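You operate a simulated robot arm through the tools that you are given. There is no shell and no other tool. Be economical: measure what you need, move in short steps, check, and stop when the job is done.

Carry out the task below with a simulated two-armed robot. There is one attempt and no reset: what you move stays moved.

TASK
Put the white cup on top of the green paper pack. Then take the red-ball pin and put it on the ledge of the air panel. Then push the press drawer shut. Then open the grey drawer, fetch the green label corner piece from the inside of the grey drawer and set it on the top of the grey sheet rack and shut the drawer again. Then put the blue barrel sensor on top of the white paper pack. Then turn the range knob to 30 cm. Then push the desk drawer shut. Then fetch the wheel from the top shelf of the low rack and set it on the middle shelf of the low rack. Then take the red wheel and put it on the second shelf from the top from the bottom of the blue rack. Then open the middle cart drawer, take the orange buckle box and put it in the inside of the middle cart drawer, then shut the drawer. Keep to this order. Set down upright: white cup, green label corner piece, blue barrel sensor.

The check looks at the end state, three seconds after you hand in, the way a careful person would. Anything else that was tipped, shoved, dropped, spilled or broken makes it a failure. Flat cloth is picked up by pressing the open fingertips on it (5 to 10 N) and closing them slowly along it; thin cloth reads only 2 to 8 mm in the jaws.

THE ROBOT
Two 7-joint arms with two-finger parallel grippers on one trunk, on a base that drives. Base frame: it is fixed to the floor where the robot stands at the start and does not move with it; the origin is under the middle of the robot, x ahead of it, y to its left, z up. Readings come in mm, degrees, newtons and seconds.
The left shoulder is at the start at [50, 165, 1080], the right one opposite. With the tool pointing down near the work surface each hand reaches from about 100 to 600 mm from the robot's upright axis, wherever it stands, measured 20 degrees to its own side. Places, roughly: blue barrel sensor (4x4x7 cm) [2100, -2000, 900]; desk drawer [2600, -1900, 700]; green label corner piece (5x5x6 cm) [1300, -2100, 700]; green paper pack (7x11x4 cm) [3300, -300, 500]; grey drawer [1200, -2100, 700]; inside of the middle cart drawer [3400, 600, 500]; ledge of the air panel (23x83 cm) [540, -360, 800]; middle cart drawer [3400, 600, 600]; middle shelf of the low rack [3500, -1200, 600]; orange buckle box [2000, 3500, 1000]; press drawer [1400, -2000, 900]; range knob [2200, -2100, 900]; red wheel (6x6x4 cm) [3500, -1300, 1000]; red-ball pin (2x2x7 cm) [1400, -500, 900]; second shelf from the top of the blue rack [3500, -500, 1100]; top of the grey sheet rack (22x54 cm) [-2620, -1800, 820]; wheel (7x8x3 cm) [3300, -1200, 1000]; white cup (7x7x7 cm) [500, 0, 800]; white paper pack (7x11x4 cm) [3400, -100, 500]. Payload 3.91 kg a hand.
Tool frame (each hand has its own): the origin (TCP) lies between the finger pads and is the grasp point; the fingertips stand 30 mm ahead of it; z points along the fingers, y is the line along which they close. Largest opening 110 mm; finger width 20, thickness 10; the body of the gripper, 48 by 112 mm, starts 55 mm behind the TCP.
Orientation is that of the tool frame in the base frame, as a unit quaternion [x, y, z, w]. With the fingers straight down and closing along the base's y, the tool's x points along the base's -x, its y along +y and its z along -z.

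THE INTERFACE
- The arms move only by the tool send_rows. It takes "left_motion", "right_motion" or both (then of equal length, played together; a hand with none holds still); each is a list of rows, each a list of 7 numbers: the gripper command, from -1 (shut) to 1 (fully open), values between in proportion, then the shift along the tool's x, y, z in mm, then the turn, a rotation vector about the tool's x, y, z in degrees. In form: [[jaw, dx, dy, dz, rx, ry, rz], ...]. A call has 1 to 8 rows; each row is the pose to reach, as a shift and turn from the pose commanded when the call began, along the tool's axes at that moment. Each row takes 0.2 s and may step no farther than 50 mm and 8.6 degrees from the row before; otherwise, or with a gripper value out of range, the whole call is refused. Where a pose cannot be reached the arm comes as near as it can. A force on the tool above 40 N (or 10 N above the force at the start of the call, whichever is more), or a blocked arm, ends the call early, and 0.2 s more pass. The fingers move at their own pace (about 45 mm/s each) and stop on an object; they squeeze with about 27 N. The grip force told is the motor's: it shows also when the fingers shut on nothing. Time passes only in rows, and 0.2 s behind the last, so rows that repeat a pose let the fingers close. It gives the time, the measured TCP pose, the force on the tool (base axes), the opening and the grip force at its end, in the units of the frame above (readings bear some noise), with the torque about the TCP (base axes, N m) and any sound that the robot's microphone picked up.
- Cameras (640 x 400 px; columns grow to the right, rows downward): "scene" is now at [104.3, -48.8, 1249.8]; the picture's right is [-0.55, -0.84, 0.00], its down [-0.47, 0.31, -0.83] and it looks along [0.69, -0.45, -0.56] (base axes); focal length 291 px, centre (320, 200). "left" rides on the left gripper at [73, -17, -103] in its tool frame; the picture's right is [0.23, 0.97, 0.00], its down [-0.76, 0.18, -0.62] and it looks along [-0.61, 0.14, 0.78] (tool axes); focal length 222 px, centre (320, 200). "right" rides on the right gripper at [72, 17, -103] in its tool frame; the picture's right is [-0.23, 0.97, 0.00], its down [-0.76, -0.18, -0.62] and it looks along [-0.61, -0.14, 0.78] (tool axes); focal length 222 px, centre (320, 200). There is no depth. A picture from a camera that has moved, and an enlarged one, comes with that camera's place and axes in the base frame and with its lens.
- get_image(camera): a new picture of that camera. No time passes.
- raise_lower(by): slides the trunk up (or, below 0, down) by that many mm; the arms and the scene camera ride with it, the base frame stays. It gives what a move gives, with no picture.
- roll_base(legs): drives the robot by 1 to 6 legs, each [ahead, left, turn to the left] in mm, mm and degrees, along the robot's own axes; the way and the turn of a leg run together, so that a leg with both is an arc; at most 1500 mm and 180 degrees a leg. The arms and the cameras ride along, it lands a little off, and it stops where it bumps. It gives what a move gives.
- pan_tilt(pan, tilt): turns the head with the scene camera to pan (to the left, within 80 degrees either way) and tilt (down, from -29 to 69), counted from straight ahead of the robot. It gives what a move gives.
- inspect(camera, box): a new picture of the part [left, top, right, bottom] of that camera's present view, enlarged. No time passes.
- sign_off(): hands the job in; it is judged then, once.

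Work in short steps. Places have to be worked out from the pictures, the camera data and where the tool is seen: move nearer, look again, correct. Check each grasp and each placing, and mend what went wrong. You have 535 turns and 316 pictures in all, those below and enlarged ones among them. Open the grippers and draw the arms clear of the work before you hand the job in, unless the task says otherwise; then end with one line.

The tools are called after "Emit:" as a command line: name --argument value ..., lists and objects as JSON in quotes. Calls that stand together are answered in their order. send_rows: Moves the arms, as the interface text tells. Its arguments: {"type":"object","properties":{"left_motion":{"type":"array","items":{"type":"array","items":{"type":"number"}}},"right_motion":{"type":"array","items":{"type":"array","items":{"type":"number"}}}},"required":[]} The other tools are called the same way: raise_lower (by) slides the trunk up or down; roll_base (legs) drives the base; pan_tilt (pan, tilt) turns the head that bears the scene camera; get_image (camera) takes a picture; inspect (camera, box) takes an enlarged picture of a part of a camera's view; sign_off () hands the job in.

At the start:

```text
t: 0.0
left_tool_pos: [348.0, -56.8, 1090.3]
left_ee_rot: [-0.001, 1.0, -0.001, 0.0]
left_wrist_force: [-0.5, 0.0, -0.2]
left_torque: [-0.02, -0.03, 0.01]
left_opening: 110.0
left_gripper_force: 0.0
right_tool_pos: [341.6, -337.0, 1028.6]
right_ee_rot: [0.0, 1.0, 0.0, 0.001]
right_wrist_force: [-0.3, -0.3, 0.9]
right_torque: [0.0, 0.02, 0.03]
right_opening: 109.8
right_gripper_force: 0.1
trunk travel left (down, up): [-300.0, 203.0]
robot x, y, heading: [3.4, 3.1, -0.0]
head pan, tilt: [-33.1, 34.2]
```

scene: 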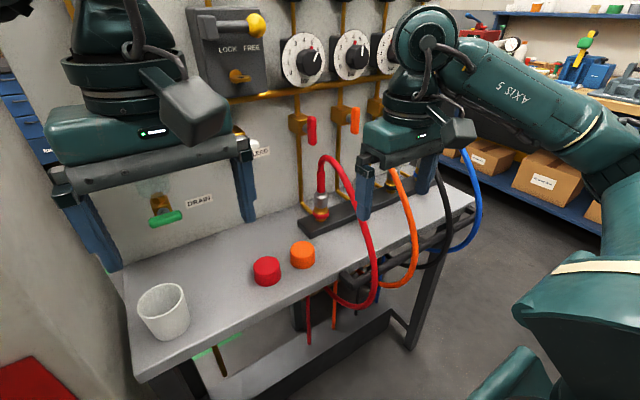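
right: 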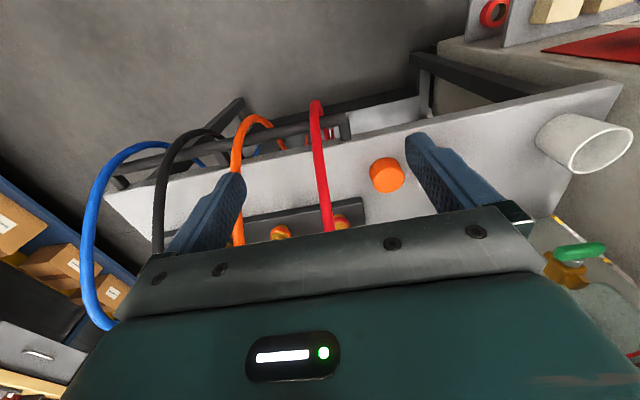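
left: 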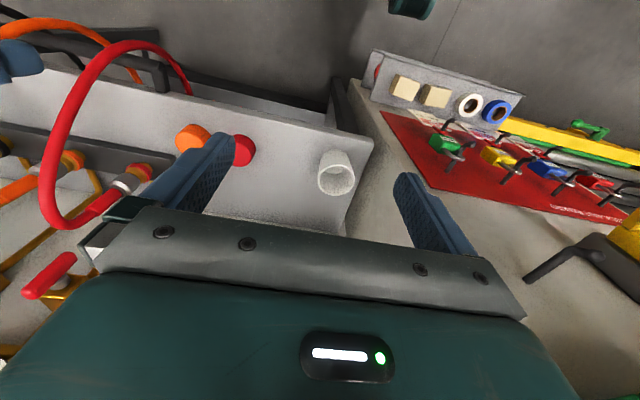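

The cup works out to about [484, 9, 835] from the scene view. I move the left hand above it and look.

Emit:
send_rows --left_motion '[[1, -30, 14, 20, 0, 0, 0], [1, -60, 28, 50, 0, 0, 0], [1, -90, 42, 80, 0, 0, 0], [1, -115, 56, 110, 0, 0, 0], [1, -136, 66, 140, 0, 0, 0], [1, -136, 66, 140, 0, 0, 0]]'

Emit:
get_image --camera "left"

Emit:
get_image --camera "scene"

```text
t: 1.3
left_tool_pos: [426.2, -38.6, 1045.6]
left_ee_rot: [0.081, 0.99, 0.002, 0.118]
left_wrist_force: [0.3, 1.0, -0.4]
left_torque: [-0.04, 0.08, -0.01]
left_opening: 109.9
left_gripper_force: 0.0
right_tool_pos: [307.0, -344.4, 1035.4]
right_ee_rot: [0.0, 1.0, 0.004, 0.019]
right_wrist_force: [-1.0, -1.6, -0.7]
right_torque: [0.13, -0.11, 0.01]
right_opening: 109.9
right_gripper_force: 0.1
trunk travel left (down, up): [-300.0, 203.0]
robot x, y, heading: [-7.9, -2.6, 0.2]
head pan, tilt: [-33.1, 34.2]
stopped in row 6 (left hand): the arm was blocked; the commanded pose is now the measured one
```

```text
312 pictures are left
camera left: at [330.3, -42.3, 1129.6], right [-0.06, 1.0, -0.03], down [0.61, 0.06, 0.79], along [0.79, 0.03, -0.61], focal length 222 px, centre (320, 200)
```

left: 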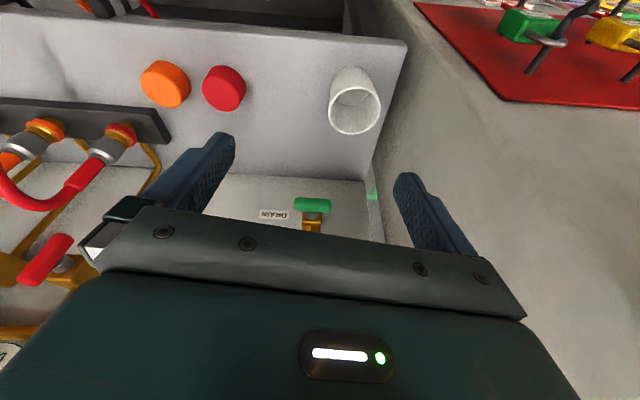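

```text
311 pictures are left
camera scene: at [60.7, -59.7, 1250.7], right [-0.55, -0.84, -0.03], down [-0.44, 0.31, -0.84], along [0.71, -0.45, -0.54], focal length 291 px, centre (320, 200)
```

scene: 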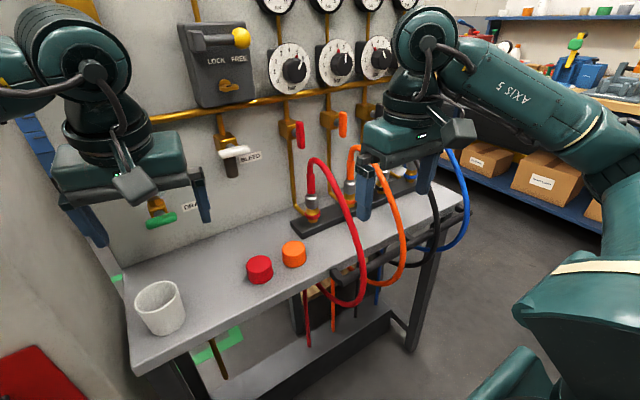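

The arm was blocked and the robot was nudged back. I pan the head left to see what is around there.

Emit:
pan_tilt --pan 25 --tilt 30

Emit:
get_image --camera "scene"

```text
t: 2.6
left_tool_pos: [424.9, -37.2, 1045.1]
left_ee_rot: [0.087, 0.989, 0.005, 0.116]
left_wrist_force: [0.6, -1.0, 0.1]
left_torque: [-0.04, 0.01, -0.02]
left_opening: 109.9
left_gripper_force: 0.1
right_tool_pos: [307.5, -343.8, 1039.4]
right_ee_rot: [0.001, 1.0, 0.004, 0.021]
right_wrist_force: [-0.3, -0.8, 0.5]
right_torque: [0.02, -0.03, -0.04]
right_opening: 109.9
right_gripper_force: 0.0
trunk travel left (down, up): [-300.0, 203.0]
robot x, y, heading: [-3.2, 2.8, 0.0]
head pan, tilt: [25.0, 30.0]
```

```text
310 pictures are left
camera scene: at [68.4, 29.4, 1260.4], right [0.42, -0.91, 0.01], down [-0.42, -0.2, -0.89], along [0.81, 0.37, -0.46], focal length 291 px, centre (320, 200)
```

scene: 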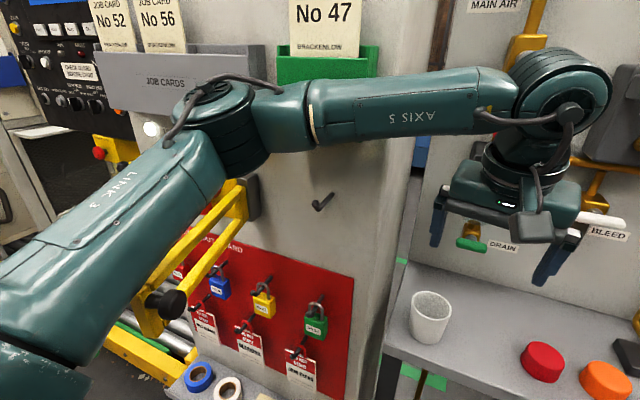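

The left elbow is against the lockout board on the left. I back off, shift right, so that the left arm stays clear of it.

Emit:
roll_base --legs '[[-150, 0, 0], [0, -230, 0]]'

Emit:
get_image --camera "scene"

```text
t: 6.1
left_tool_pos: [321.2, -246.1, 1020.4]
left_ee_rot: [0.063, 0.994, -0.003, 0.085]
left_wrist_force: [-0.4, 0.7, -0.4]
left_torque: [0.0, 0.01, 0.03]
left_opening: 110.1
left_gripper_force: 0.1
right_tool_pos: [190.9, -562.0, 1029.0]
right_ee_rot: [0.006, 1.0, 0.0, 0.0]
right_wrist_force: [-0.2, 0.3, 0.2]
right_torque: [0.02, 0.01, 0.03]
right_opening: 110.3
right_gripper_force: 0.0
trunk travel left (down, up): [-300.0, 203.0]
robot x, y, heading: [-150.1, -224.1, -0.6]
head pan, tilt: [25.0, 30.0]
```

```text
309 pictures are left
camera scene: at [-36.7, -186.8, 1256.4], right [0.41, -0.91, 0.0], down [-0.46, -0.21, -0.87], along [0.79, 0.36, -0.5], focal length 291 px, centre (320, 200)
```

scene: 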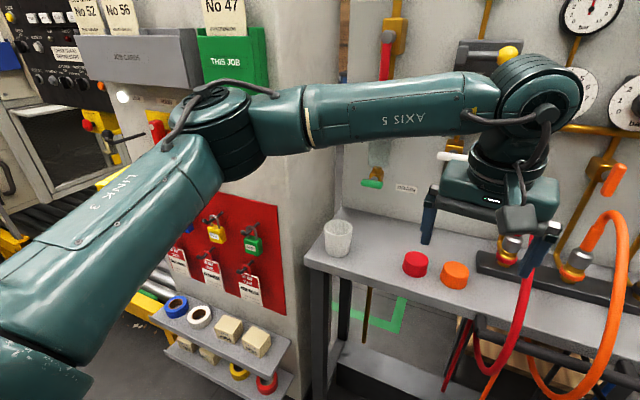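

Contact came from the elbow hitting the board column at about x 420. The right arm suits the cup better from further left, so I first fold the left hand in and straighten it.

Emit:
send_rows --left_motion '[[1, 30, 20, 0, 0, 2.5, -2], [1, 60, 40, 0, 0, 5, -4], [1, 90, 60, 0, 0, 7.5, -6], [1, 120, 80, 0, 0, 9.8, -7.2], [1, 140, 100, 0, 0, 9.8, -7.2], [1, 140, 100, 0, 0, 9.8, -7.2]]'

Emit:
get_image --camera "scene"

```text
t: 7.5
left_tool_pos: [199.0, -128.6, 998.9]
left_ee_rot: [0.001, 1.0, -0.003, 0.0]
left_wrist_force: [0.2, 0.2, 0.0]
left_torque: [0.0, -0.02, 0.0]
left_opening: 110.1
left_gripper_force: 0.0
right_tool_pos: [190.1, -564.2, 1027.3]
right_ee_rot: [0.004, 1.0, 0.0, 0.0]
right_wrist_force: [0.0, 0.2, 0.0]
right_torque: [-0.02, 0.02, 0.02]
right_opening: 110.2
right_gripper_force: 0.1
trunk travel left (down, up): [-300.0, 203.0]
robot x, y, heading: [-146.5, -222.2, -0.7]
head pan, tilt: [25.0, 30.0]
```

```text
308 pictures are left
camera scene: at [-36.7, -186.7, 1256.3], right [0.41, -0.91, 0.0], down [-0.46, -0.21, -0.87], along [0.79, 0.36, -0.5], focal length 291 px, centre (320, 200)
```

scene: 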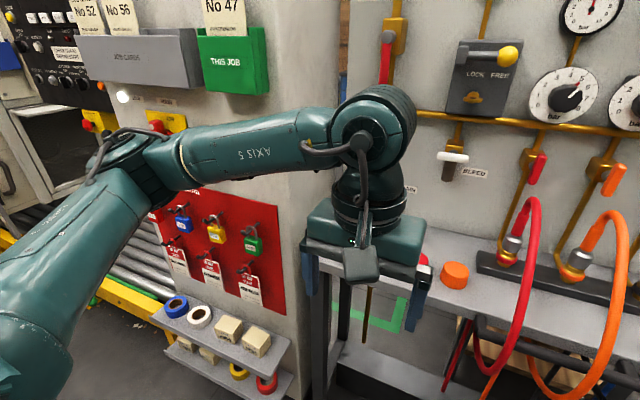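

Left arm is folded. Now drive left about 400 mm with the right hand then facing the cup.

Emit:
roll_base --legs '[[0, 400, 0.7]]'

Emit:
pan_tilt --pan -10 --tilt 40

Emit:
get_image --camera "scene"

```text
t: 11.6
left_tool_pos: [198.8, 276.9, 998.9]
left_ee_rot: [-0.005, 1.0, -0.003, 0.0]
left_wrist_force: [-0.5, 0.1, -0.7]
left_torque: [0.03, 0.0, 0.03]
left_opening: 110.0
left_gripper_force: 0.0
right_tool_pos: [195.3, -157.4, 1027.8]
right_ee_rot: [-0.001, 1.0, 0.0, 0.0]
right_wrist_force: [-0.8, 0.0, 0.7]
right_torque: [0.0, 0.02, 0.02]
right_opening: 110.0
right_gripper_force: 0.1
trunk travel left (down, up): [-300.0, 203.0]
robot x, y, heading: [-150.0, 176.5, 0.3]
head pan, tilt: [25.0, 30.0]
```

```text
t: 12.6
left_tool_pos: [197.9, 276.7, 998.9]
left_ee_rot: [-0.005, 1.0, -0.003, 0.001]
left_wrist_force: [0.4, -0.5, -0.9]
left_torque: [-0.01, 0.01, 0.0]
left_opening: 109.8
left_gripper_force: 0.0
right_tool_pos: [195.7, -156.7, 1027.9]
right_ee_rot: [-0.001, 1.0, 0.0, 0.0]
right_wrist_force: [0.6, -0.2, -0.3]
right_torque: [-0.02, 0.01, 0.01]
right_opening: 109.9
right_gripper_force: 0.1
trunk travel left (down, up): [-300.0, 203.0]
robot x, y, heading: [-148.2, 176.4, 0.2]
head pan, tilt: [-10.0, 40.0]
```

```text
307 pictures are left
camera scene: at [-34.2, 163.7, 1241.0], right [-0.17, -0.99, 0.0], down [-0.63, 0.11, -0.77], along [0.76, -0.13, -0.64], focal length 291 px, centre (320, 200)
```

scene: 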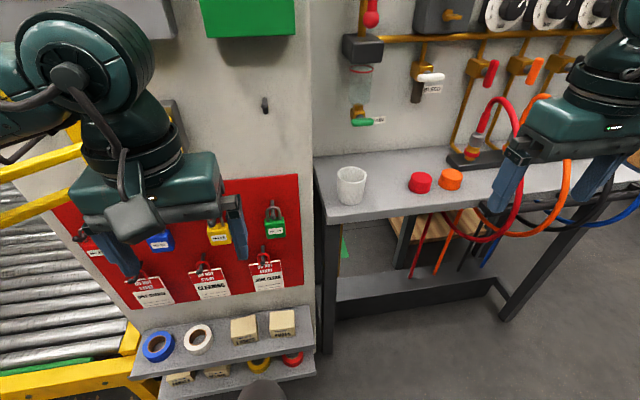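

The cup is at about [485, 2]. Before driving ahead I check the clearance between base and the little shelf.

Emit:
pan_tilt --pan 5 --tilt 68

Emit:
get_image --camera "scene"

```text
t: 13.5
left_tool_pos: [197.6, 275.7, 998.4]
left_ee_rot: [-0.005, 1.0, -0.003, 0.0]
left_wrist_force: [-0.2, 0.6, 0.0]
left_torque: [-0.01, 0.02, 0.0]
left_opening: 109.7
left_gripper_force: 0.0
right_tool_pos: [195.2, -157.6, 1028.1]
right_ee_rot: [-0.002, 1.0, 0.0, 0.0]
right_wrist_force: [0.0, 0.4, 0.2]
right_torque: [0.02, -0.01, -0.01]
right_opening: 109.9
right_gripper_force: 0.0
trunk travel left (down, up): [-300.0, 203.0]
robot x, y, heading: [-150.8, 177.5, 0.2]
head pan, tilt: [5.0, 68.0]
```

```text
306 pictures are left
camera scene: at [-61.2, 183.2, 1205.7], right [0.09, -1.0, 0.0], down [-0.92, -0.08, -0.38], along [0.37, 0.03, -0.93], focal length 291 px, centre (320, 200)
```

scene: 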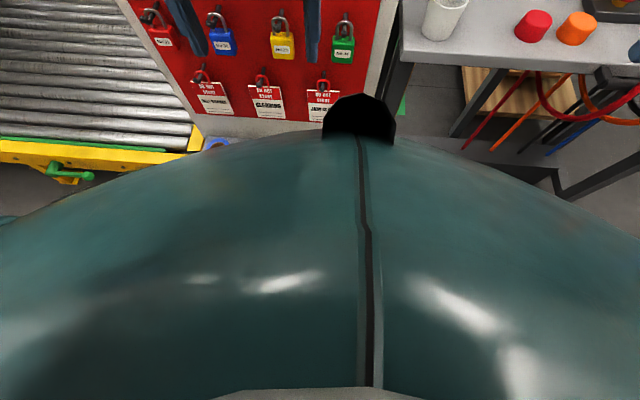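

At the start the base stood further ahead without touching the shelf, so driving 90 mm ahead is safe. I go.

Emit:
roll_base --legs '[[85, 0, 0]]'

Emit:
pan_tilt --pan -15 --tilt 40

Emit:
send_rows --right_motion '[[1, -40, 20, 0, 0, 0, 0], [1, -80, 40, 0, 0, 0, 0], [1, -115, 70, 0, 0, 0, 0], [1, -150, 100, 10, 0, 0, 0], [1, -175, 130, 30, 0, 0, 0], [1, -200, 157, 50, 0, 0, 0], [1, -200, 157, 50, 0, 0, 0]]'

Emit:
get_image --camera "scene"

Emit:
get_image --camera "right"

```text
t: 14.6
left_tool_pos: [283.0, 277.7, 998.8]
left_ee_rot: [-0.007, 1.0, -0.003, -0.002]
left_wrist_force: [0.3, -0.9, 0.0]
left_torque: [0.0, 0.02, -0.01]
left_opening: 109.9
left_gripper_force: 0.2
right_tool_pos: [281.1, -156.2, 1029.2]
right_ee_rot: [-0.002, 1.0, 0.0, 0.0]
right_wrist_force: [0.5, 0.5, 0.0]
right_torque: [0.0, 0.02, 0.0]
right_opening: 109.8
right_gripper_force: 0.0
trunk travel left (down, up): [-300.0, 203.0]
robot x, y, heading: [-65.8, 179.5, 0.1]
head pan, tilt: [5.0, 68.0]
```

```text
t: 15.5
left_tool_pos: [283.2, 277.7, 999.7]
left_ee_rot: [-0.006, 1.0, -0.003, -0.001]
left_wrist_force: [0.4, -0.3, -0.2]
left_torque: [0.0, -0.02, 0.02]
left_opening: 110.0
left_gripper_force: 0.1
right_tool_pos: [281.7, -155.5, 1027.6]
right_ee_rot: [-0.003, 1.0, 0.0, 0.0]
right_wrist_force: [-0.1, 0.7, 0.5]
right_torque: [0.01, 0.03, -0.02]
right_opening: 110.0
right_gripper_force: 0.0
trunk travel left (down, up): [-300.0, 203.0]
robot x, y, heading: [-63.8, 177.9, 0.4]
head pan, tilt: [-15.0, 40.0]
```

```text
t: 17.1
left_tool_pos: [283.7, 276.1, 998.6]
left_ee_rot: [-0.007, 1.0, -0.002, 0.0]
left_wrist_force: [0.0, 0.0, -0.2]
left_torque: [0.01, -0.01, -0.02]
left_opening: 109.8
left_gripper_force: 0.1
right_tool_pos: [482.4, 0.6, 976.9]
right_ee_rot: [-0.003, 1.0, 0.001, 0.0]
right_wrist_force: [-0.6, -0.9, -0.7]
right_torque: [-0.02, 0.0, 0.01]
right_opening: 110.1
right_gripper_force: 0.0
trunk travel left (down, up): [-300.0, 203.0]
robot x, y, heading: [-68.9, 176.8, 0.5]
head pan, tilt: [-15.0, 40.0]
```

```text
305 pictures are left
camera scene: at [49.1, 156.9, 1241.0], right [-0.25, -0.97, 0.0], down [-0.62, 0.16, -0.77], along [0.74, -0.19, -0.64], focal length 291 px, centre (320, 200)
```

scene: 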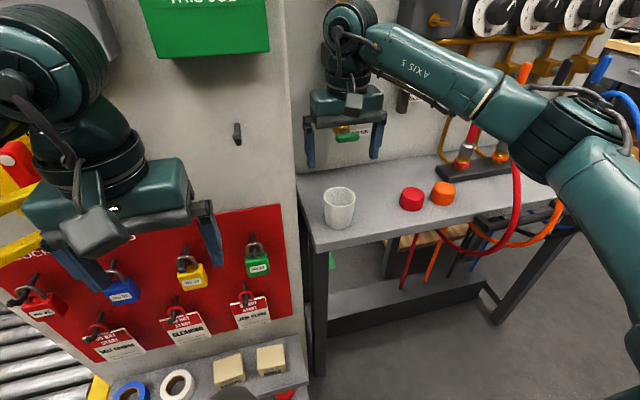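

```text
304 pictures are left
camera right: at [411.1, 17.3, 1080.6], right [0.22, 0.97, 0.0], down [0.76, -0.17, 0.62], along [0.61, -0.14, -0.78], focal length 222 px, centre (320, 200)
```

right: 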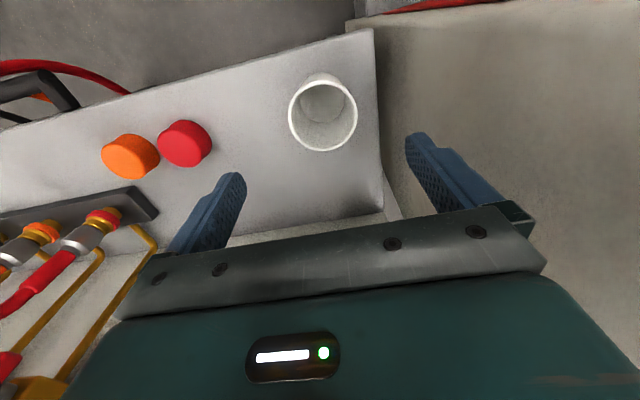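

The hand is above the cup, whose rim centre I get at [478, 4]. I descend to z 845 with open jaws, then close.

Emit:
send_rows --right_motion '[[1, 4, 3, 40, 0, 0, 0], [1, 4, 3, 75, 0, 0, 0], [1, 4, 3, 105, 0, 0, 0], [1, 4, 3, 130, 0, 0, 0], [1, 4, 3, 130, 0, 0, 0]]'

Emit:
get_image --camera "right"

```text
t: 18.3
left_tool_pos: [283.0, 277.9, 998.5]
left_ee_rot: [-0.008, 1.0, -0.003, 0.001]
left_wrist_force: [-0.1, -0.6, 0.7]
left_torque: [-0.01, -0.01, 0.02]
left_opening: 109.7
left_gripper_force: 0.0
right_tool_pos: [478.5, 4.4, 848.7]
right_ee_rot: [-0.002, 1.0, -0.001, 0.001]
right_wrist_force: [-0.2, -0.9, 0.8]
right_torque: [0.01, -0.02, 0.0]
right_opening: 109.9
right_gripper_force: 0.0
trunk travel left (down, up): [-300.0, 203.0]
robot x, y, heading: [-63.1, 180.1, 0.1]
head pan, tilt: [-15.0, 40.0]
```

```text
303 pictures are left
camera right: at [406.6, 21.8, 951.7], right [0.22, 0.97, 0.0], down [0.76, -0.17, 0.62], along [0.61, -0.14, -0.78], focal length 222 px, centre (320, 200)
```

right: 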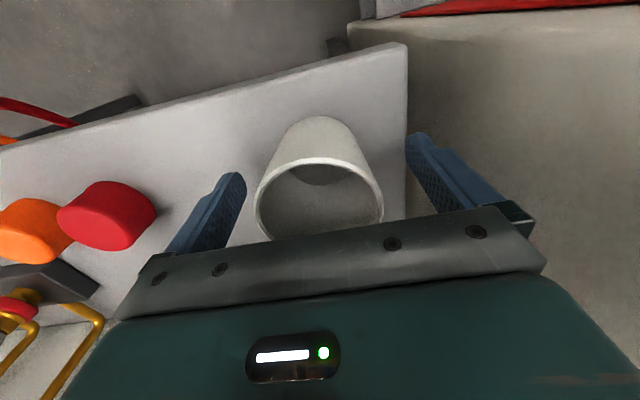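

Cup is centred between the fingers. Closing.

Emit:
send_rows --right_motion '[[0.3, 3, 1, 4, 0, 0, 0], [0, 3, 1, 4, 0, 0, 0], [-0.4, 3, 1, 4, 0, 0, 0], [-1, 3, 1, 4, 0, 0, 0], [-1, 3, 1, 4, 0, 0, 0], [-1, 3, 1, 4, 0, 0, 0]]'

Emit:
get_image --camera "right"

```text
t: 19.7
left_tool_pos: [282.2, 278.4, 997.9]
left_ee_rot: [-0.006, 1.0, -0.002, 0.001]
left_wrist_force: [-0.5, -1.3, 0.2]
left_torque: [0.02, 0.0, 0.01]
left_opening: 110.1
left_gripper_force: 0.0
right_tool_pos: [473.6, 6.5, 845.1]
right_ee_rot: [-0.003, 1.0, 0.0, 0.001]
right_wrist_force: [-0.4, 0.1, -0.5]
right_torque: [0.03, -0.03, -0.01]
right_opening: 61.5
right_gripper_force: 27.1
trunk travel left (down, up): [-300.0, 203.0]
robot x, y, heading: [-66.8, 180.1, 0.4]
head pan, tilt: [-15.0, 40.0]
```

```text
302 pictures are left
camera right: at [402.8, 23.3, 948.3], right [0.22, 0.97, 0.0], down [0.76, -0.17, 0.62], along [0.61, -0.14, -0.78], focal length 222 px, centre (320, 200)
```

right: 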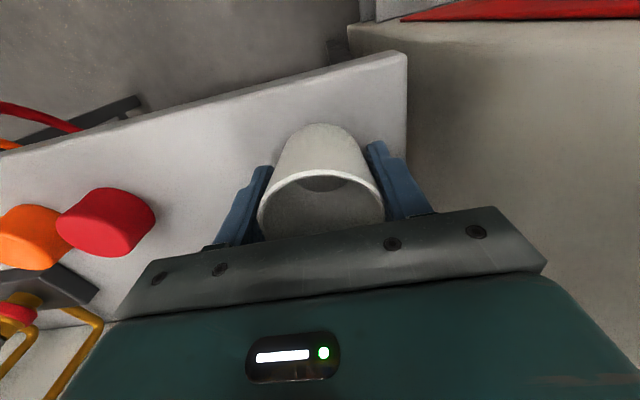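

Held at 61.5 mm. I lift, then draw the hand back towards the body.

Emit:
send_rows --right_motion '[[-1, 0, 0, -30, 0, 0, 0], [-1, 0, 0, -75, 0, 0, 0], [-1, 0, 0, -120, 0, 0, 0], [-1, 0, 0, -160, 0, 0, 0], [-1, 45, -15, -175, 0, 0, 0], [-1, 90, -35, -175, 0, 0, 0], [-1, 135, -60, -175, 0, 0, 0], [-1, 175, -90, -175, 0, 0, 0]]'

Emit:
get_image --camera "scene"

```text
refused: row 7 steps farther than a row can; nothing moved
```

```text
301 pictures are left
camera scene: at [49.1, 157.0, 1241.0], right [-0.25, -0.97, 0.0], down [-0.62, 0.16, -0.77], along [0.74, -0.19, -0.64], focal length 291 px, centre (320, 200)
```

scene: 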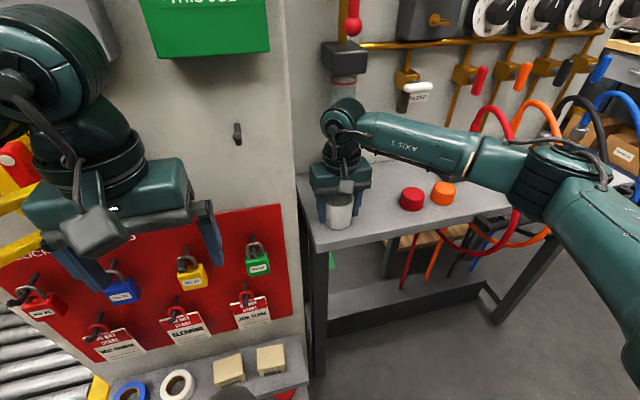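

One row was too long; I resend with shorter steps.

Emit:
send_rows --right_motion '[[-1, 0, 0, -30, 0, 0, 0], [-1, 0, 0, -75, 0, 0, 0], [-1, 0, 0, -120, 0, 0, 0], [-1, 0, 0, -160, 0, 0, 0], [-1, 45, -15, -175, 0, 0, 0], [-1, 85, -35, -175, 0, 0, 0], [-1, 125, -55, -175, 0, 0, 0], [-1, 165, -75, -175, 0, 0, 0]]'

Emit:
pan_tilt --pan -60 --tilt 15

Emit:
get_image --camera "scene"

```text
t: 21.5
left_tool_pos: [282.1, 276.2, 998.4]
left_ee_rot: [-0.007, 1.0, -0.003, 0.0]
left_wrist_force: [-0.1, -0.1, 0.1]
left_torque: [-0.04, 0.02, -0.02]
left_opening: 109.9
left_gripper_force: 0.0
right_tool_pos: [308.5, -73.4, 1019.1]
right_ee_rot: [-0.003, 1.0, 0.001, 0.001]
right_wrist_force: [0.4, -1.4, 0.2]
right_torque: [-0.01, 0.01, 0.03]
right_opening: 61.8
right_gripper_force: 26.9
trunk travel left (down, up): [-300.0, 203.0]
robot x, y, heading: [-62.5, 176.5, 0.3]
head pan, tilt: [-15.0, 40.0]
```

```text
t: 22.6
left_tool_pos: [282.6, 278.2, 998.5]
left_ee_rot: [-0.008, 1.0, -0.003, -0.001]
left_wrist_force: [0.1, 0.0, 0.0]
left_torque: [-0.02, 0.0, -0.01]
left_opening: 110.0
left_gripper_force: 0.0
right_tool_pos: [309.4, -71.9, 1019.2]
right_ee_rot: [-0.002, 1.0, 0.001, 0.0]
right_wrist_force: [-0.7, -0.7, -0.8]
right_torque: [0.0, -0.01, -0.02]
right_opening: 61.8
right_gripper_force: 26.9
trunk travel left (down, up): [-300.0, 203.0]
robot x, y, heading: [-61.4, 180.6, 0.4]
head pan, tilt: [-60.0, 15.0]
```

```text
300 pictures are left
camera scene: at [14.1, 97.9, 1280.5], right [-0.86, -0.51, 0.0], down [-0.13, 0.22, -0.97], along [0.49, -0.83, -0.26], focal length 291 px, centre (320, 200)
```

scene: 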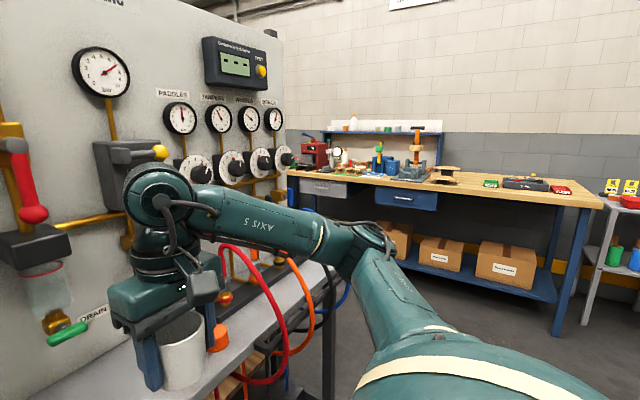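

The cup hangs well. To reach the far racks I must go round the right end of the panel; I back off, move right and turn to face the workbench.

Emit:
roll_base --legs '[[-160, 0, 0], [0, -600, 0], [0, 0, -90]]'

Emit:
pan_tilt --pan 50 --tilt 15

Emit:
get_image --camera "scene"

Emit:
pan_tilt --pan -20 --tilt 20

Emit:
get_image --camera "scene"

```text
t: 33.3
left_tool_pos: [-124.6, -770.7, 999.6]
left_ee_rot: [0.705, 0.71, -0.002, -0.002]
left_wrist_force: [-0.1, -0.8, -0.5]
left_torque: [0.01, 0.02, 0.01]
left_opening: 110.0
left_gripper_force: 0.0
right_tool_pos: [-473.9, -794.9, 1019.3]
right_ee_rot: [0.707, 0.707, 0.001, 0.0]
right_wrist_force: [0.2, 0.3, -0.1]
right_torque: [-0.02, 0.02, -0.03]
right_opening: 61.5
right_gripper_force: 27.2
trunk travel left (down, up): [-300.0, 203.0]
robot x, y, heading: [-220.6, -425.3, -90.0]
head pan, tilt: [-60.0, 15.0]
```

```text
t: 35.2
left_tool_pos: [-126.0, -770.0, 999.3]
left_ee_rot: [0.704, 0.711, -0.002, -0.002]
left_wrist_force: [-0.3, 0.0, 0.9]
left_torque: [0.05, 0.0, -0.01]
left_opening: 110.0
left_gripper_force: 0.0
right_tool_pos: [-473.8, -795.3, 1019.8]
right_ee_rot: [0.707, 0.707, 0.0, 0.0]
right_wrist_force: [-0.6, 0.4, -0.3]
right_torque: [-0.04, 0.0, -0.02]
right_opening: 61.6
right_gripper_force: 26.6
trunk travel left (down, up): [-300.0, 203.0]
robot x, y, heading: [-220.2, -424.5, -89.9]
head pan, tilt: [50.0, 15.0]
```

```text
299 pictures are left
camera scene: at [-149.9, -513.5, 1280.6], right [-0.64, -0.77, 0.0], down [-0.2, 0.17, -0.97], along [0.74, -0.62, -0.26], focal length 291 px, centre (320, 200)
```

scene: 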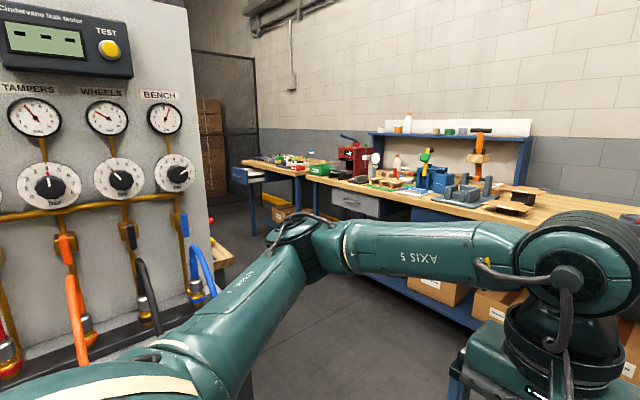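

```text
t: 36.6
left_tool_pos: [-127.2, -770.0, 998.9]
left_ee_rot: [0.704, 0.711, -0.002, -0.002]
left_wrist_force: [0.3, 0.1, 0.4]
left_torque: [0.0, 0.01, 0.02]
left_opening: 110.0
left_gripper_force: 0.1
right_tool_pos: [-474.8, -794.6, 1019.2]
right_ee_rot: [0.707, 0.707, 0.001, -0.001]
right_wrist_force: [-0.1, -0.3, -0.8]
right_torque: [0.01, 0.01, -0.02]
right_opening: 61.5
right_gripper_force: 27.1
trunk travel left (down, up): [-300.0, 203.0]
robot x, y, heading: [-221.7, -421.4, -90.0]
head pan, tilt: [-20.0, 20.0]
```

```text
298 pictures are left
camera scene: at [-253.1, -541.0, 1272.4], right [-0.94, 0.34, 0.0], down [0.12, 0.32, -0.94], along [-0.32, -0.88, -0.34], focal length 291 px, centre (320, 200)
```

scene: 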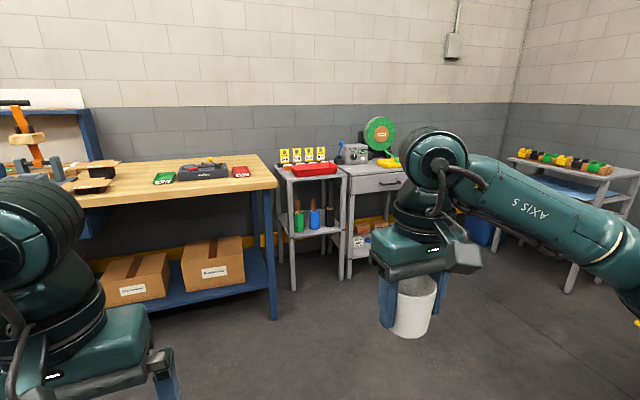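

Workbench front edge is near y -1750, panel end near -780. I drive to y -1190, then sideways east (robot's left), and look.

Emit:
roll_base --legs '[[765, 0, 0], [0, 1200, 0]]'

Emit:
pan_tilt --pan 75 --tilt 15

Emit:
get_image --camera "scene"

```text
t: 50.8
left_tool_pos: [1053.7, -1511.8, 999.2]
left_ee_rot: [0.703, 0.711, -0.002, -0.002]
left_wrist_force: [-0.7, 0.2, -0.2]
left_torque: [0.03, 0.0, -0.02]
left_opening: 110.2
left_gripper_force: 0.1
right_tool_pos: [702.7, -1538.7, 1020.2]
right_ee_rot: [0.705, 0.709, 0.0, 0.0]
right_wrist_force: [-0.4, 0.0, -0.4]
right_torque: [0.01, -0.01, -0.01]
right_opening: 61.7
right_gripper_force: 26.5
trunk travel left (down, up): [-300.0, 203.0]
robot x, y, heading: [954.2, -1167.5, -89.6]
head pan, tilt: [-20.0, 20.0]
```

```text
t: 52.5
left_tool_pos: [1051.5, -1511.7, 998.1]
left_ee_rot: [0.703, 0.711, -0.002, -0.002]
left_wrist_force: [-0.2, -0.2, -0.5]
left_torque: [0.01, -0.02, 0.05]
left_opening: 110.1
left_gripper_force: 0.1
right_tool_pos: [703.0, -1538.3, 1018.4]
right_ee_rot: [0.705, 0.71, 0.0, 0.0]
right_wrist_force: [0.2, 0.8, -0.2]
right_torque: [0.04, 0.0, 0.01]
right_opening: 61.5
right_gripper_force: 27.4
trunk travel left (down, up): [-300.0, 203.0]
robot x, y, heading: [952.5, -1165.8, -89.9]
head pan, tilt: [75.0, 15.0]
```

```text
297 pictures are left
camera scene: at [1044.5, -1219.6, 1280.6], right [-0.25, -0.97, 0.0], down [-0.25, 0.07, -0.97], along [0.93, -0.25, -0.26], focal length 291 px, centre (320, 200)
```

scene: 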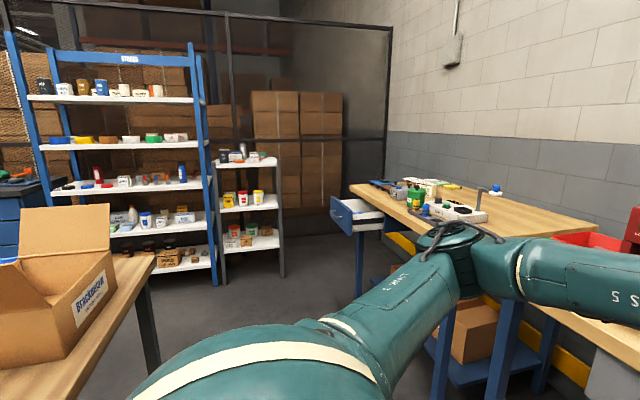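

I see the blue rack and low rack ahead, and a table with a cardboard box on the left. I carry on sideways along y -1260 to x 2450, then turn to face the racks.

Emit:
roll_base --legs '[[85, 0, 0], [0, 1450, 0], [0, 0, 90]]'

Emit:
pan_tilt --pan 30 --tilt 20

Emit:
get_image --camera "scene"

```text
t: 69.8
left_tool_pos: [2741.3, -1171.2, 998.9]
left_ee_rot: [0.0, 1.0, -0.003, 0.0]
left_wrist_force: [0.2, -0.5, 0.3]
left_torque: [0.0, 0.01, -0.03]
left_opening: 110.0
left_gripper_force: 0.1
right_tool_pos: [2763.9, -1520.5, 1019.3]
right_ee_rot: [0.005, 1.0, 0.0, 0.0]
right_wrist_force: [0.2, -0.8, -0.4]
right_torque: [-0.03, 0.02, 0.01]
right_opening: 61.4
right_gripper_force: 27.0
trunk travel left (down, up): [-300.0, 203.0]
robot x, y, heading: [2394.2, -1266.5, -0.4]
head pan, tilt: [75.0, 15.0]
```

```text
t: 71.0
left_tool_pos: [2742.5, -1171.2, 1000.4]
left_ee_rot: [0.001, 1.0, -0.002, 0.0]
left_wrist_force: [-0.4, 0.3, -0.2]
left_torque: [0.04, 0.0, -0.01]
left_opening: 109.9
left_gripper_force: 0.1
right_tool_pos: [2762.4, -1521.0, 1018.8]
right_ee_rot: [0.004, 1.0, 0.0, 0.0]
right_wrist_force: [-0.3, -0.8, -0.6]
right_torque: [-0.02, 0.01, 0.01]
right_opening: 61.6
right_gripper_force: 26.7
trunk travel left (down, up): [-300.0, 203.0]
robot x, y, heading: [2392.6, -1263.1, -0.5]
head pan, tilt: [30.0, 20.0]
```

```text
296 pictures are left
camera scene: at [2505.5, -1219.5, 1272.4], right [0.49, -0.87, 0.0], down [-0.3, -0.17, -0.94], along [0.82, 0.46, -0.34], focal length 291 px, centre (320, 200)
```

scene: 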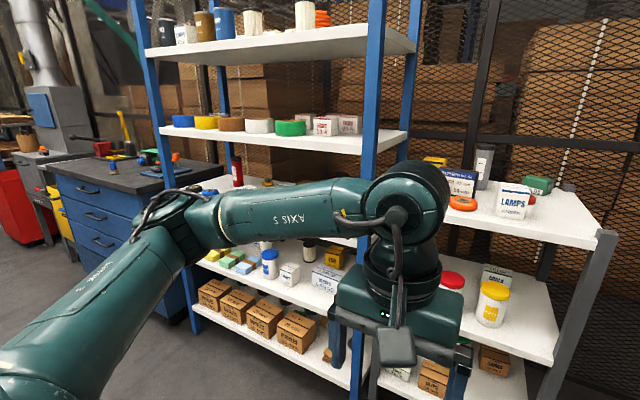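

The packs lie on the fourth shelf of the blue rack. I shift left to face it squarely and look.

Emit:
roll_base --legs '[[0, 800, 0]]'

Emit:
pan_tilt --pan 10 --tilt 25

Emit:
get_image --camera "scene"

```text
t: 78.2
left_tool_pos: [2751.5, -391.2, 1000.0]
left_ee_rot: [0.004, 1.0, -0.002, 0.0]
left_wrist_force: [0.9, -0.2, 1.0]
left_torque: [-0.02, 0.03, 0.01]
left_opening: 109.9
left_gripper_force: 0.1
right_tool_pos: [2772.0, -741.0, 1019.1]
right_ee_rot: [0.007, 1.0, 0.0, 0.0]
right_wrist_force: [-0.9, 0.3, 0.2]
right_torque: [-0.01, 0.02, 0.0]
right_opening: 61.8
right_gripper_force: 27.0
trunk travel left (down, up): [-300.0, 203.0]
robot x, y, heading: [2403.5, -482.1, -1.0]
head pan, tilt: [30.0, 20.0]
```

```text
t: 79.1
left_tool_pos: [2752.1, -391.6, 998.1]
left_ee_rot: [0.004, 1.0, -0.002, -0.001]
left_wrist_force: [-0.6, -0.7, 0.4]
left_torque: [0.04, 0.01, 0.0]
left_opening: 110.2
left_gripper_force: 0.0
right_tool_pos: [2771.1, -740.9, 1019.4]
right_ee_rot: [0.008, 1.0, 0.0, 0.001]
right_wrist_force: [-0.8, 0.6, -0.9]
right_torque: [0.0, -0.01, -0.02]
right_opening: 61.6
right_gripper_force: 26.3
trunk travel left (down, up): [-300.0, 203.0]
robot x, y, heading: [2401.6, -483.7, -0.8]
head pan, tilt: [10.0, 25.0]
```

```text
295 pictures are left
camera scene: at [2525.1, -468.8, 1264.3], right [0.16, -0.99, 0.0], down [-0.42, -0.07, -0.91], along [0.89, 0.14, -0.42], focal length 291 px, centre (320, 200)
```

scene: 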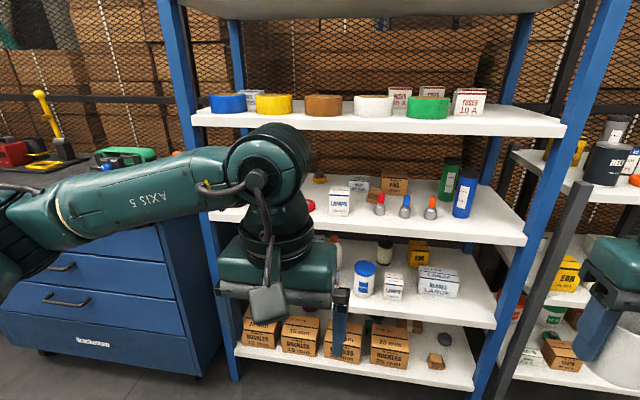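

Shelf 4 (packs) has only ~300 mm headroom, so the cup must be held from the side with a level tool; I need a free open surface to set it down and regrasp. I look at the cart top on the left.

Emit:
pan_tilt --pan 50 --tilt 20

Emit:
get_image --camera "scene"

Emit:
pan_tilt --pan -45 --tilt 20

Emit:
get_image --camera "scene"

```text
t: 80.1
left_tool_pos: [2752.8, -390.3, 999.1]
left_ee_rot: [0.004, 1.0, -0.003, -0.001]
left_wrist_force: [1.0, 0.4, 1.0]
left_torque: [-0.04, -0.02, 0.01]
left_opening: 109.8
left_gripper_force: 0.0
right_tool_pos: [2771.1, -740.5, 1019.5]
right_ee_rot: [0.007, 1.0, 0.0, 0.0]
right_wrist_force: [-0.2, 0.6, 0.2]
right_torque: [0.0, -0.01, 0.01]
right_opening: 61.4
right_gripper_force: 27.0
trunk travel left (down, up): [-300.0, 203.0]
robot x, y, heading: [2403.5, -483.1, -0.9]
head pan, tilt: [50.0, 20.0]
```

```text
294 pictures are left
camera scene: at [2495.1, -413.1, 1272.4], right [0.76, -0.66, 0.0], down [-0.22, -0.26, -0.94], along [0.62, 0.71, -0.34], focal length 291 px, centre (320, 200)
```

scene: 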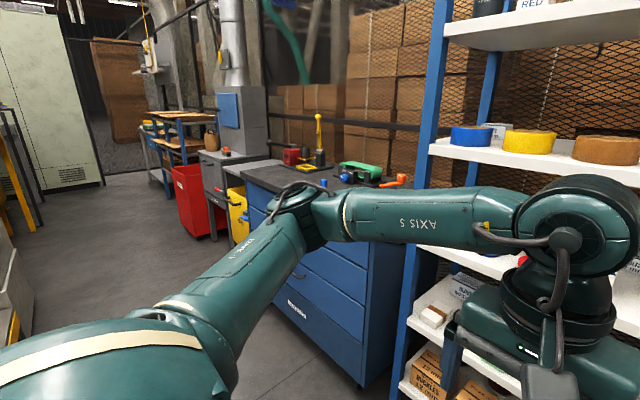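

```text
t: 81.8
left_tool_pos: [2751.7, -390.1, 999.3]
left_ee_rot: [0.003, 1.0, -0.003, 0.0]
left_wrist_force: [0.2, 0.7, -0.4]
left_torque: [0.0, -0.02, -0.04]
left_opening: 109.9
left_gripper_force: 0.1
right_tool_pos: [2771.8, -740.8, 1018.8]
right_ee_rot: [0.008, 1.0, -0.001, 0.0]
right_wrist_force: [0.1, -0.6, -0.2]
right_torque: [-0.02, -0.01, -0.01]
right_opening: 61.6
right_gripper_force: 26.7
trunk travel left (down, up): [-300.0, 203.0]
robot x, y, heading: [2399.9, -482.0, -0.9]
head pan, tilt: [-45.0, 20.0]
```

```text
293 pictures are left
camera scene: at [2499.0, -550.3, 1272.4], right [-0.72, -0.7, 0.0], down [-0.24, 0.25, -0.94], along [0.65, -0.67, -0.34], focal length 291 px, centre (320, 200)
```

scene: 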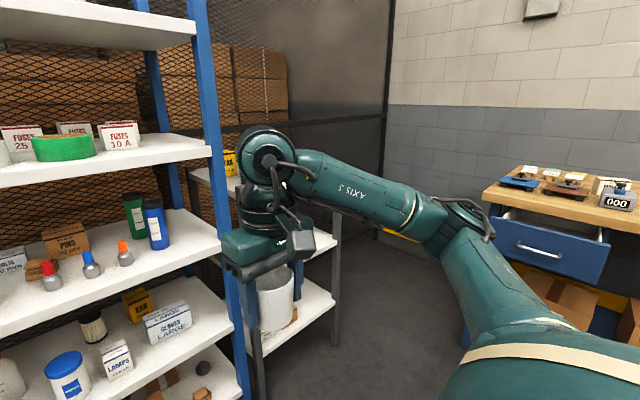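

The cart top has free black space at the front. I drive left to stand before it and look closely.

Emit:
roll_base --legs '[[0, 1000, 0]]'

Emit:
pan_tilt --pan 0 --tilt 25

Emit:
get_image --camera "scene"

```text
t: 91.3
left_tool_pos: [2755.7, 658.7, 999.1]
left_ee_rot: [-0.006, 1.0, -0.003, 0.0]
left_wrist_force: [-0.6, 0.8, 0.1]
left_torque: [0.03, -0.03, -0.04]
left_opening: 110.1
left_gripper_force: 0.0
right_tool_pos: [2782.0, 308.9, 1019.8]
right_ee_rot: [-0.003, 1.0, 0.0, -0.001]
right_wrist_force: [0.6, -0.2, 0.5]
right_torque: [0.01, 0.03, 0.0]
right_opening: 61.4
right_gripper_force: 26.7
trunk travel left (down, up): [-300.0, 203.0]
robot x, y, heading: [2405.2, 558.9, 0.1]
head pan, tilt: [-45.0, 20.0]
```

```text
t: 92.4
left_tool_pos: [2755.9, 658.3, 999.1]
left_ee_rot: [-0.007, 1.0, -0.002, 0.0]
left_wrist_force: [0.5, -0.6, 0.6]
left_torque: [0.01, 0.0, 0.03]
left_opening: 110.2
left_gripper_force: 0.1
right_tool_pos: [2781.0, 309.2, 1019.5]
right_ee_rot: [-0.003, 1.0, 0.0, 0.0]
right_wrist_force: [-0.1, -0.2, 0.4]
right_torque: [0.04, -0.02, 0.0]
right_opening: 61.4
right_gripper_force: 27.2
trunk travel left (down, up): [-300.0, 203.0]
robot x, y, heading: [2410.1, 557.3, 0.1]
head pan, tilt: [0.0, 25.0]
```

```text
292 pictures are left
camera scene: at [2531.9, 559.6, 1264.3], right [0.0, -1.0, 0.0], down [-0.42, 0.0, -0.91], along [0.91, 0.0, -0.42], focal length 291 px, centre (320, 200)
```

scene: 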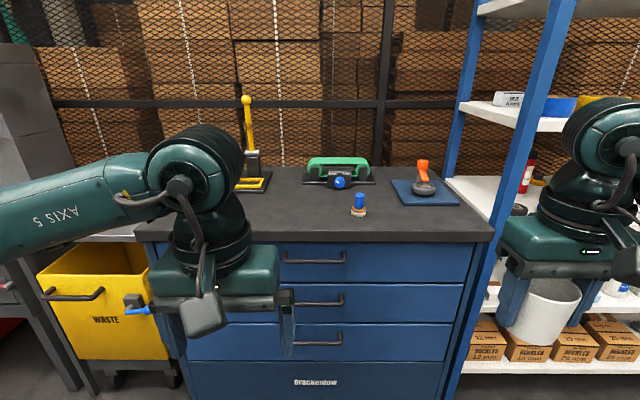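

The cart top's front has plenty of free room. I drive ahead and then put the cup over the front-right area of it.

Emit:
roll_base --legs '[[340, 0, 0]]'

Emit:
pan_tilt --pan -15 --tilt 40

Emit:
get_image --camera "scene"

```text
t: 94.7
left_tool_pos: [3102.5, 660.0, 998.8]
left_ee_rot: [-0.006, 1.0, -0.002, 0.0]
left_wrist_force: [0.3, 0.7, 0.6]
left_torque: [-0.01, 0.0, 0.0]
left_opening: 110.1
left_gripper_force: 0.1
right_tool_pos: [3128.7, 310.3, 1020.3]
right_ee_rot: [-0.001, 1.0, 0.0, 0.001]
right_wrist_force: [0.6, 0.8, -1.3]
right_torque: [0.03, 0.02, 0.0]
right_opening: 61.7
right_gripper_force: 26.9
trunk travel left (down, up): [-300.0, 203.0]
robot x, y, heading: [2757.4, 557.1, 0.4]
head pan, tilt: [0.0, 25.0]
```

```text
t: 95.4
left_tool_pos: [3101.4, 659.6, 998.0]
left_ee_rot: [-0.005, 1.0, -0.002, 0.0]
left_wrist_force: [0.5, -0.6, -0.2]
left_torque: [0.02, 0.0, 0.02]
left_opening: 110.0
left_gripper_force: 0.1
right_tool_pos: [3127.5, 310.4, 1019.2]
right_ee_rot: [-0.002, 1.0, 0.0, 0.001]
right_wrist_force: [0.3, 0.0, -0.5]
right_torque: [0.0, 0.02, -0.01]
right_opening: 61.7
right_gripper_force: 27.1
trunk travel left (down, up): [-300.0, 203.0]
robot x, y, heading: [2755.6, 562.4, -0.1]
head pan, tilt: [-15.0, 40.0]
```

```text
291 pictures are left
camera scene: at [2867.6, 539.3, 1241.1], right [-0.25, -0.97, 0.0], down [-0.62, 0.16, -0.77], along [0.74, -0.19, -0.64], focal length 291 px, centre (320, 200)
```

scene: 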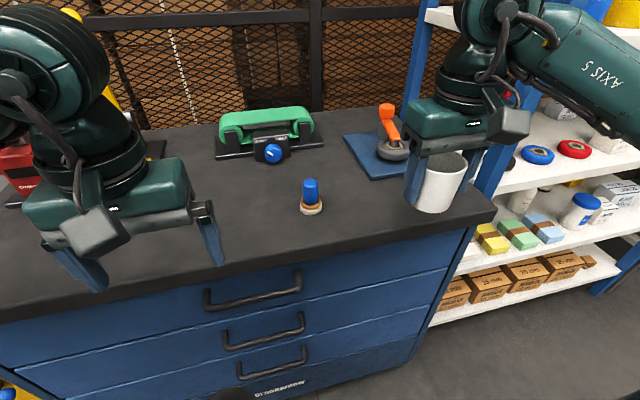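

Cart top is at z ≈ 900, front edge x ≈ 3130. I bring the cup over [3195, 320] and lower to just above the surface.

Emit:
send_rows --right_motion '[[-1, -35, 5, 0, 0, 0, 0], [-1, -67, 10, 10, 0, 0, 0], [-1, -67, 10, 40, 0, 0, 0], [-1, -67, 10, 60, 0, 0, 0], [-1, -67, 10, 66, 0, 0, 0], [-1, -67, 10, 66, 0, 0, 0]]'

Emit:
inspect --camera "scene" --box '[360, 80, 520, 240]'

```text
t: 96.8
left_tool_pos: [3100.1, 659.9, 997.3]
left_ee_rot: [-0.006, 1.0, -0.002, 0.0]
left_wrist_force: [0.0, -0.8, 0.6]
left_torque: [0.02, -0.01, 0.0]
left_opening: 110.1
left_gripper_force: 0.0
right_tool_pos: [3193.5, 322.9, 952.9]
right_ee_rot: [-0.003, 1.0, 0.0, 0.001]
right_wrist_force: [0.9, -0.3, -0.4]
right_torque: [0.02, 0.02, 0.0]
right_opening: 61.7
right_gripper_force: 27.6
trunk travel left (down, up): [-300.0, 203.0]
robot x, y, heading: [2758.2, 562.0, 0.4]
head pan, tilt: [-15.0, 40.0]
```

```text
2.50 times, centred on (440, 160) of scene
camera zoom: at [2867.5, 539.2, 1241.0], right [-0.25, -0.97, 0.0], down [-0.62, 0.16, -0.77], along [0.74, -0.19, -0.64], focal length 727 px, centre (20, 300)
```

zoom: 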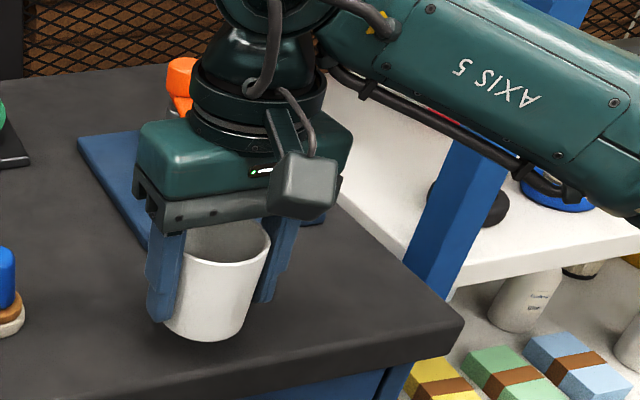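

Cup bottom seems close to the surface; I creep down 3 mm per row watching the force.

Emit:
send_rows --right_motion '[[-1, 0, 0, 3, 0, 0, 0], [-1, 0, 0, 6, 0, 0, 0], [-1, 0, 0, 6, 0, 0, 0]]'

```text
t: 97.6
left_tool_pos: [3101.0, 660.9, 998.6]
left_ee_rot: [-0.006, 1.0, -0.003, 0.0]
left_wrist_force: [0.1, -0.7, 0.1]
left_torque: [-0.01, 0.02, 0.0]
left_opening: 109.9
left_gripper_force: 0.1
right_tool_pos: [3193.0, 321.8, 945.6]
right_ee_rot: [-0.002, 1.0, 0.0, 0.0]
right_wrist_force: [-0.1, 0.9, -0.9]
right_torque: [-0.02, 0.0, 0.0]
right_opening: 61.5
right_gripper_force: 27.3
trunk travel left (down, up): [-300.0, 203.0]
robot x, y, heading: [2757.7, 561.1, 0.3]
head pan, tilt: [-15.0, 40.0]
```

No contact yet; further down.

Emit:
send_rows --right_motion '[[-1, 0, 0, 2, 0, 0, 0], [-1, 0, 0, 4, 0, 0, 0], [-1, 0, 0, 4, 0, 0, 0]]'

Emit:
inspect --camera "scene" --box '[360, 80, 520, 240]'

```text
t: 98.4
left_tool_pos: [3100.5, 659.7, 999.5]
left_ee_rot: [-0.006, 1.0, -0.003, 0.0]
left_wrist_force: [0.8, 0.0, 0.0]
left_torque: [0.0, 0.0, 0.0]
left_opening: 110.2
left_gripper_force: 0.0
right_tool_pos: [3193.8, 321.4, 943.6]
right_ee_rot: [-0.003, 1.0, 0.0, -0.001]
right_wrist_force: [-0.3, -0.7, -0.6]
right_torque: [0.02, -0.03, 0.0]
right_opening: 61.6
right_gripper_force: 27.2
trunk travel left (down, up): [-300.0, 203.0]
robot x, y, heading: [2757.0, 561.9, 0.5]
head pan, tilt: [-15.0, 40.0]
```

```text
2.50 times, centred on (440, 160) of scene
camera zoom: at [2867.5, 539.2, 1241.0], right [-0.25, -0.97, 0.0], down [-0.62, 0.16, -0.77], along [0.74, -0.19, -0.64], focal length 727 px, centre (20, 300)
```

zoom: 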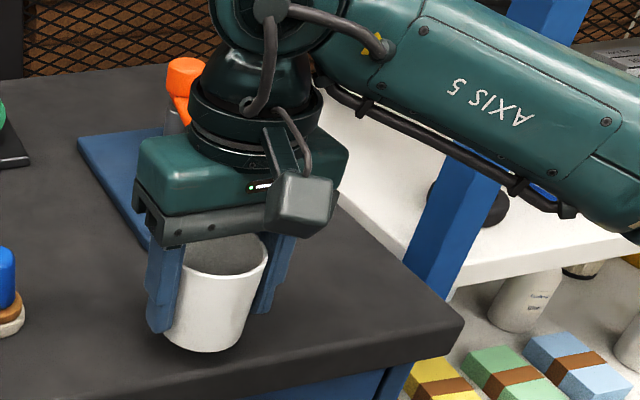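

Still hanging; go down another 6 mm in 2 mm rows.

Emit:
send_rows --right_motion '[[-1, 0, 0, 2, 0, 0, 0], [-1, 0, 0, 4, 0, 0, 0], [-1, 0, 0, 6, 0, 0, 0], [-1, 0, 0, 6, 0, 0, 0]]'

```text
t: 99.4
left_tool_pos: [3101.2, 659.1, 999.1]
left_ee_rot: [-0.006, 1.0, -0.003, 0.0]
left_wrist_force: [0.1, 0.4, -0.1]
left_torque: [0.03, 0.03, 0.01]
left_opening: 110.0
left_gripper_force: 0.1
right_tool_pos: [3194.5, 321.9, 937.2]
right_ee_rot: [-0.003, 1.0, 0.0, -0.001]
right_wrist_force: [0.5, -0.6, 0.0]
right_torque: [-0.02, 0.0, -0.01]
right_opening: 61.5
right_gripper_force: 27.4
trunk travel left (down, up): [-300.0, 203.0]
robot x, y, heading: [2757.9, 564.7, -0.1]
head pan, tilt: [-15.0, 40.0]
```

Still no contact; another 8 mm.

Emit:
send_rows --right_motion '[[-1, 0, 0, 2, 0, 0, 0], [-1, 0, 0, 4, 0, 0, 0], [-1, 0, 0, 6, 0, 0, 0], [-1, 0, 0, 8, 0, 0, 0], [-1, 0, 0, 8, 0, 0, 0]]'

Emit:
inspect --camera "scene" --box '[360, 80, 520, 240]'

```text
t: 100.6
left_tool_pos: [3101.2, 659.0, 998.7]
left_ee_rot: [-0.006, 1.0, -0.002, -0.001]
left_wrist_force: [0.0, -0.1, 0.2]
left_torque: [0.04, 0.01, 0.01]
left_opening: 109.8
left_gripper_force: 0.0
right_tool_pos: [3193.6, 321.4, 929.4]
right_ee_rot: [-0.002, 1.0, 0.0, 0.0]
right_wrist_force: [-0.4, -1.0, -0.1]
right_torque: [0.01, 0.0, -0.01]
right_opening: 61.8
right_gripper_force: 26.4
trunk travel left (down, up): [-300.0, 203.0]
robot x, y, heading: [2752.1, 559.9, 0.3]
head pan, tilt: [-15.0, 40.0]
```

```text
2.50 times, centred on (440, 160) of scene
camera zoom: at [2867.5, 539.2, 1241.0], right [-0.25, -0.97, 0.0], down [-0.62, 0.16, -0.77], along [0.74, -0.19, -0.64], focal length 727 px, centre (20, 300)
```

zoom: 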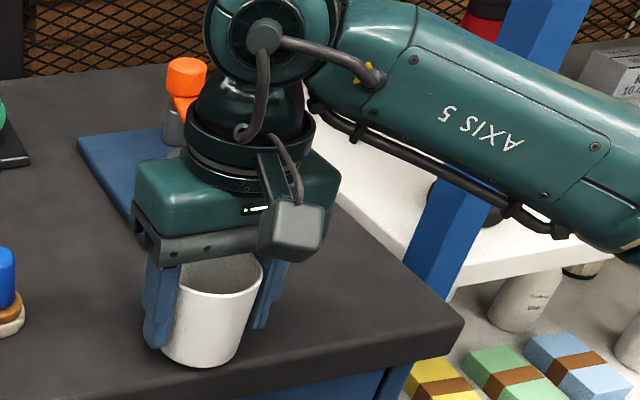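

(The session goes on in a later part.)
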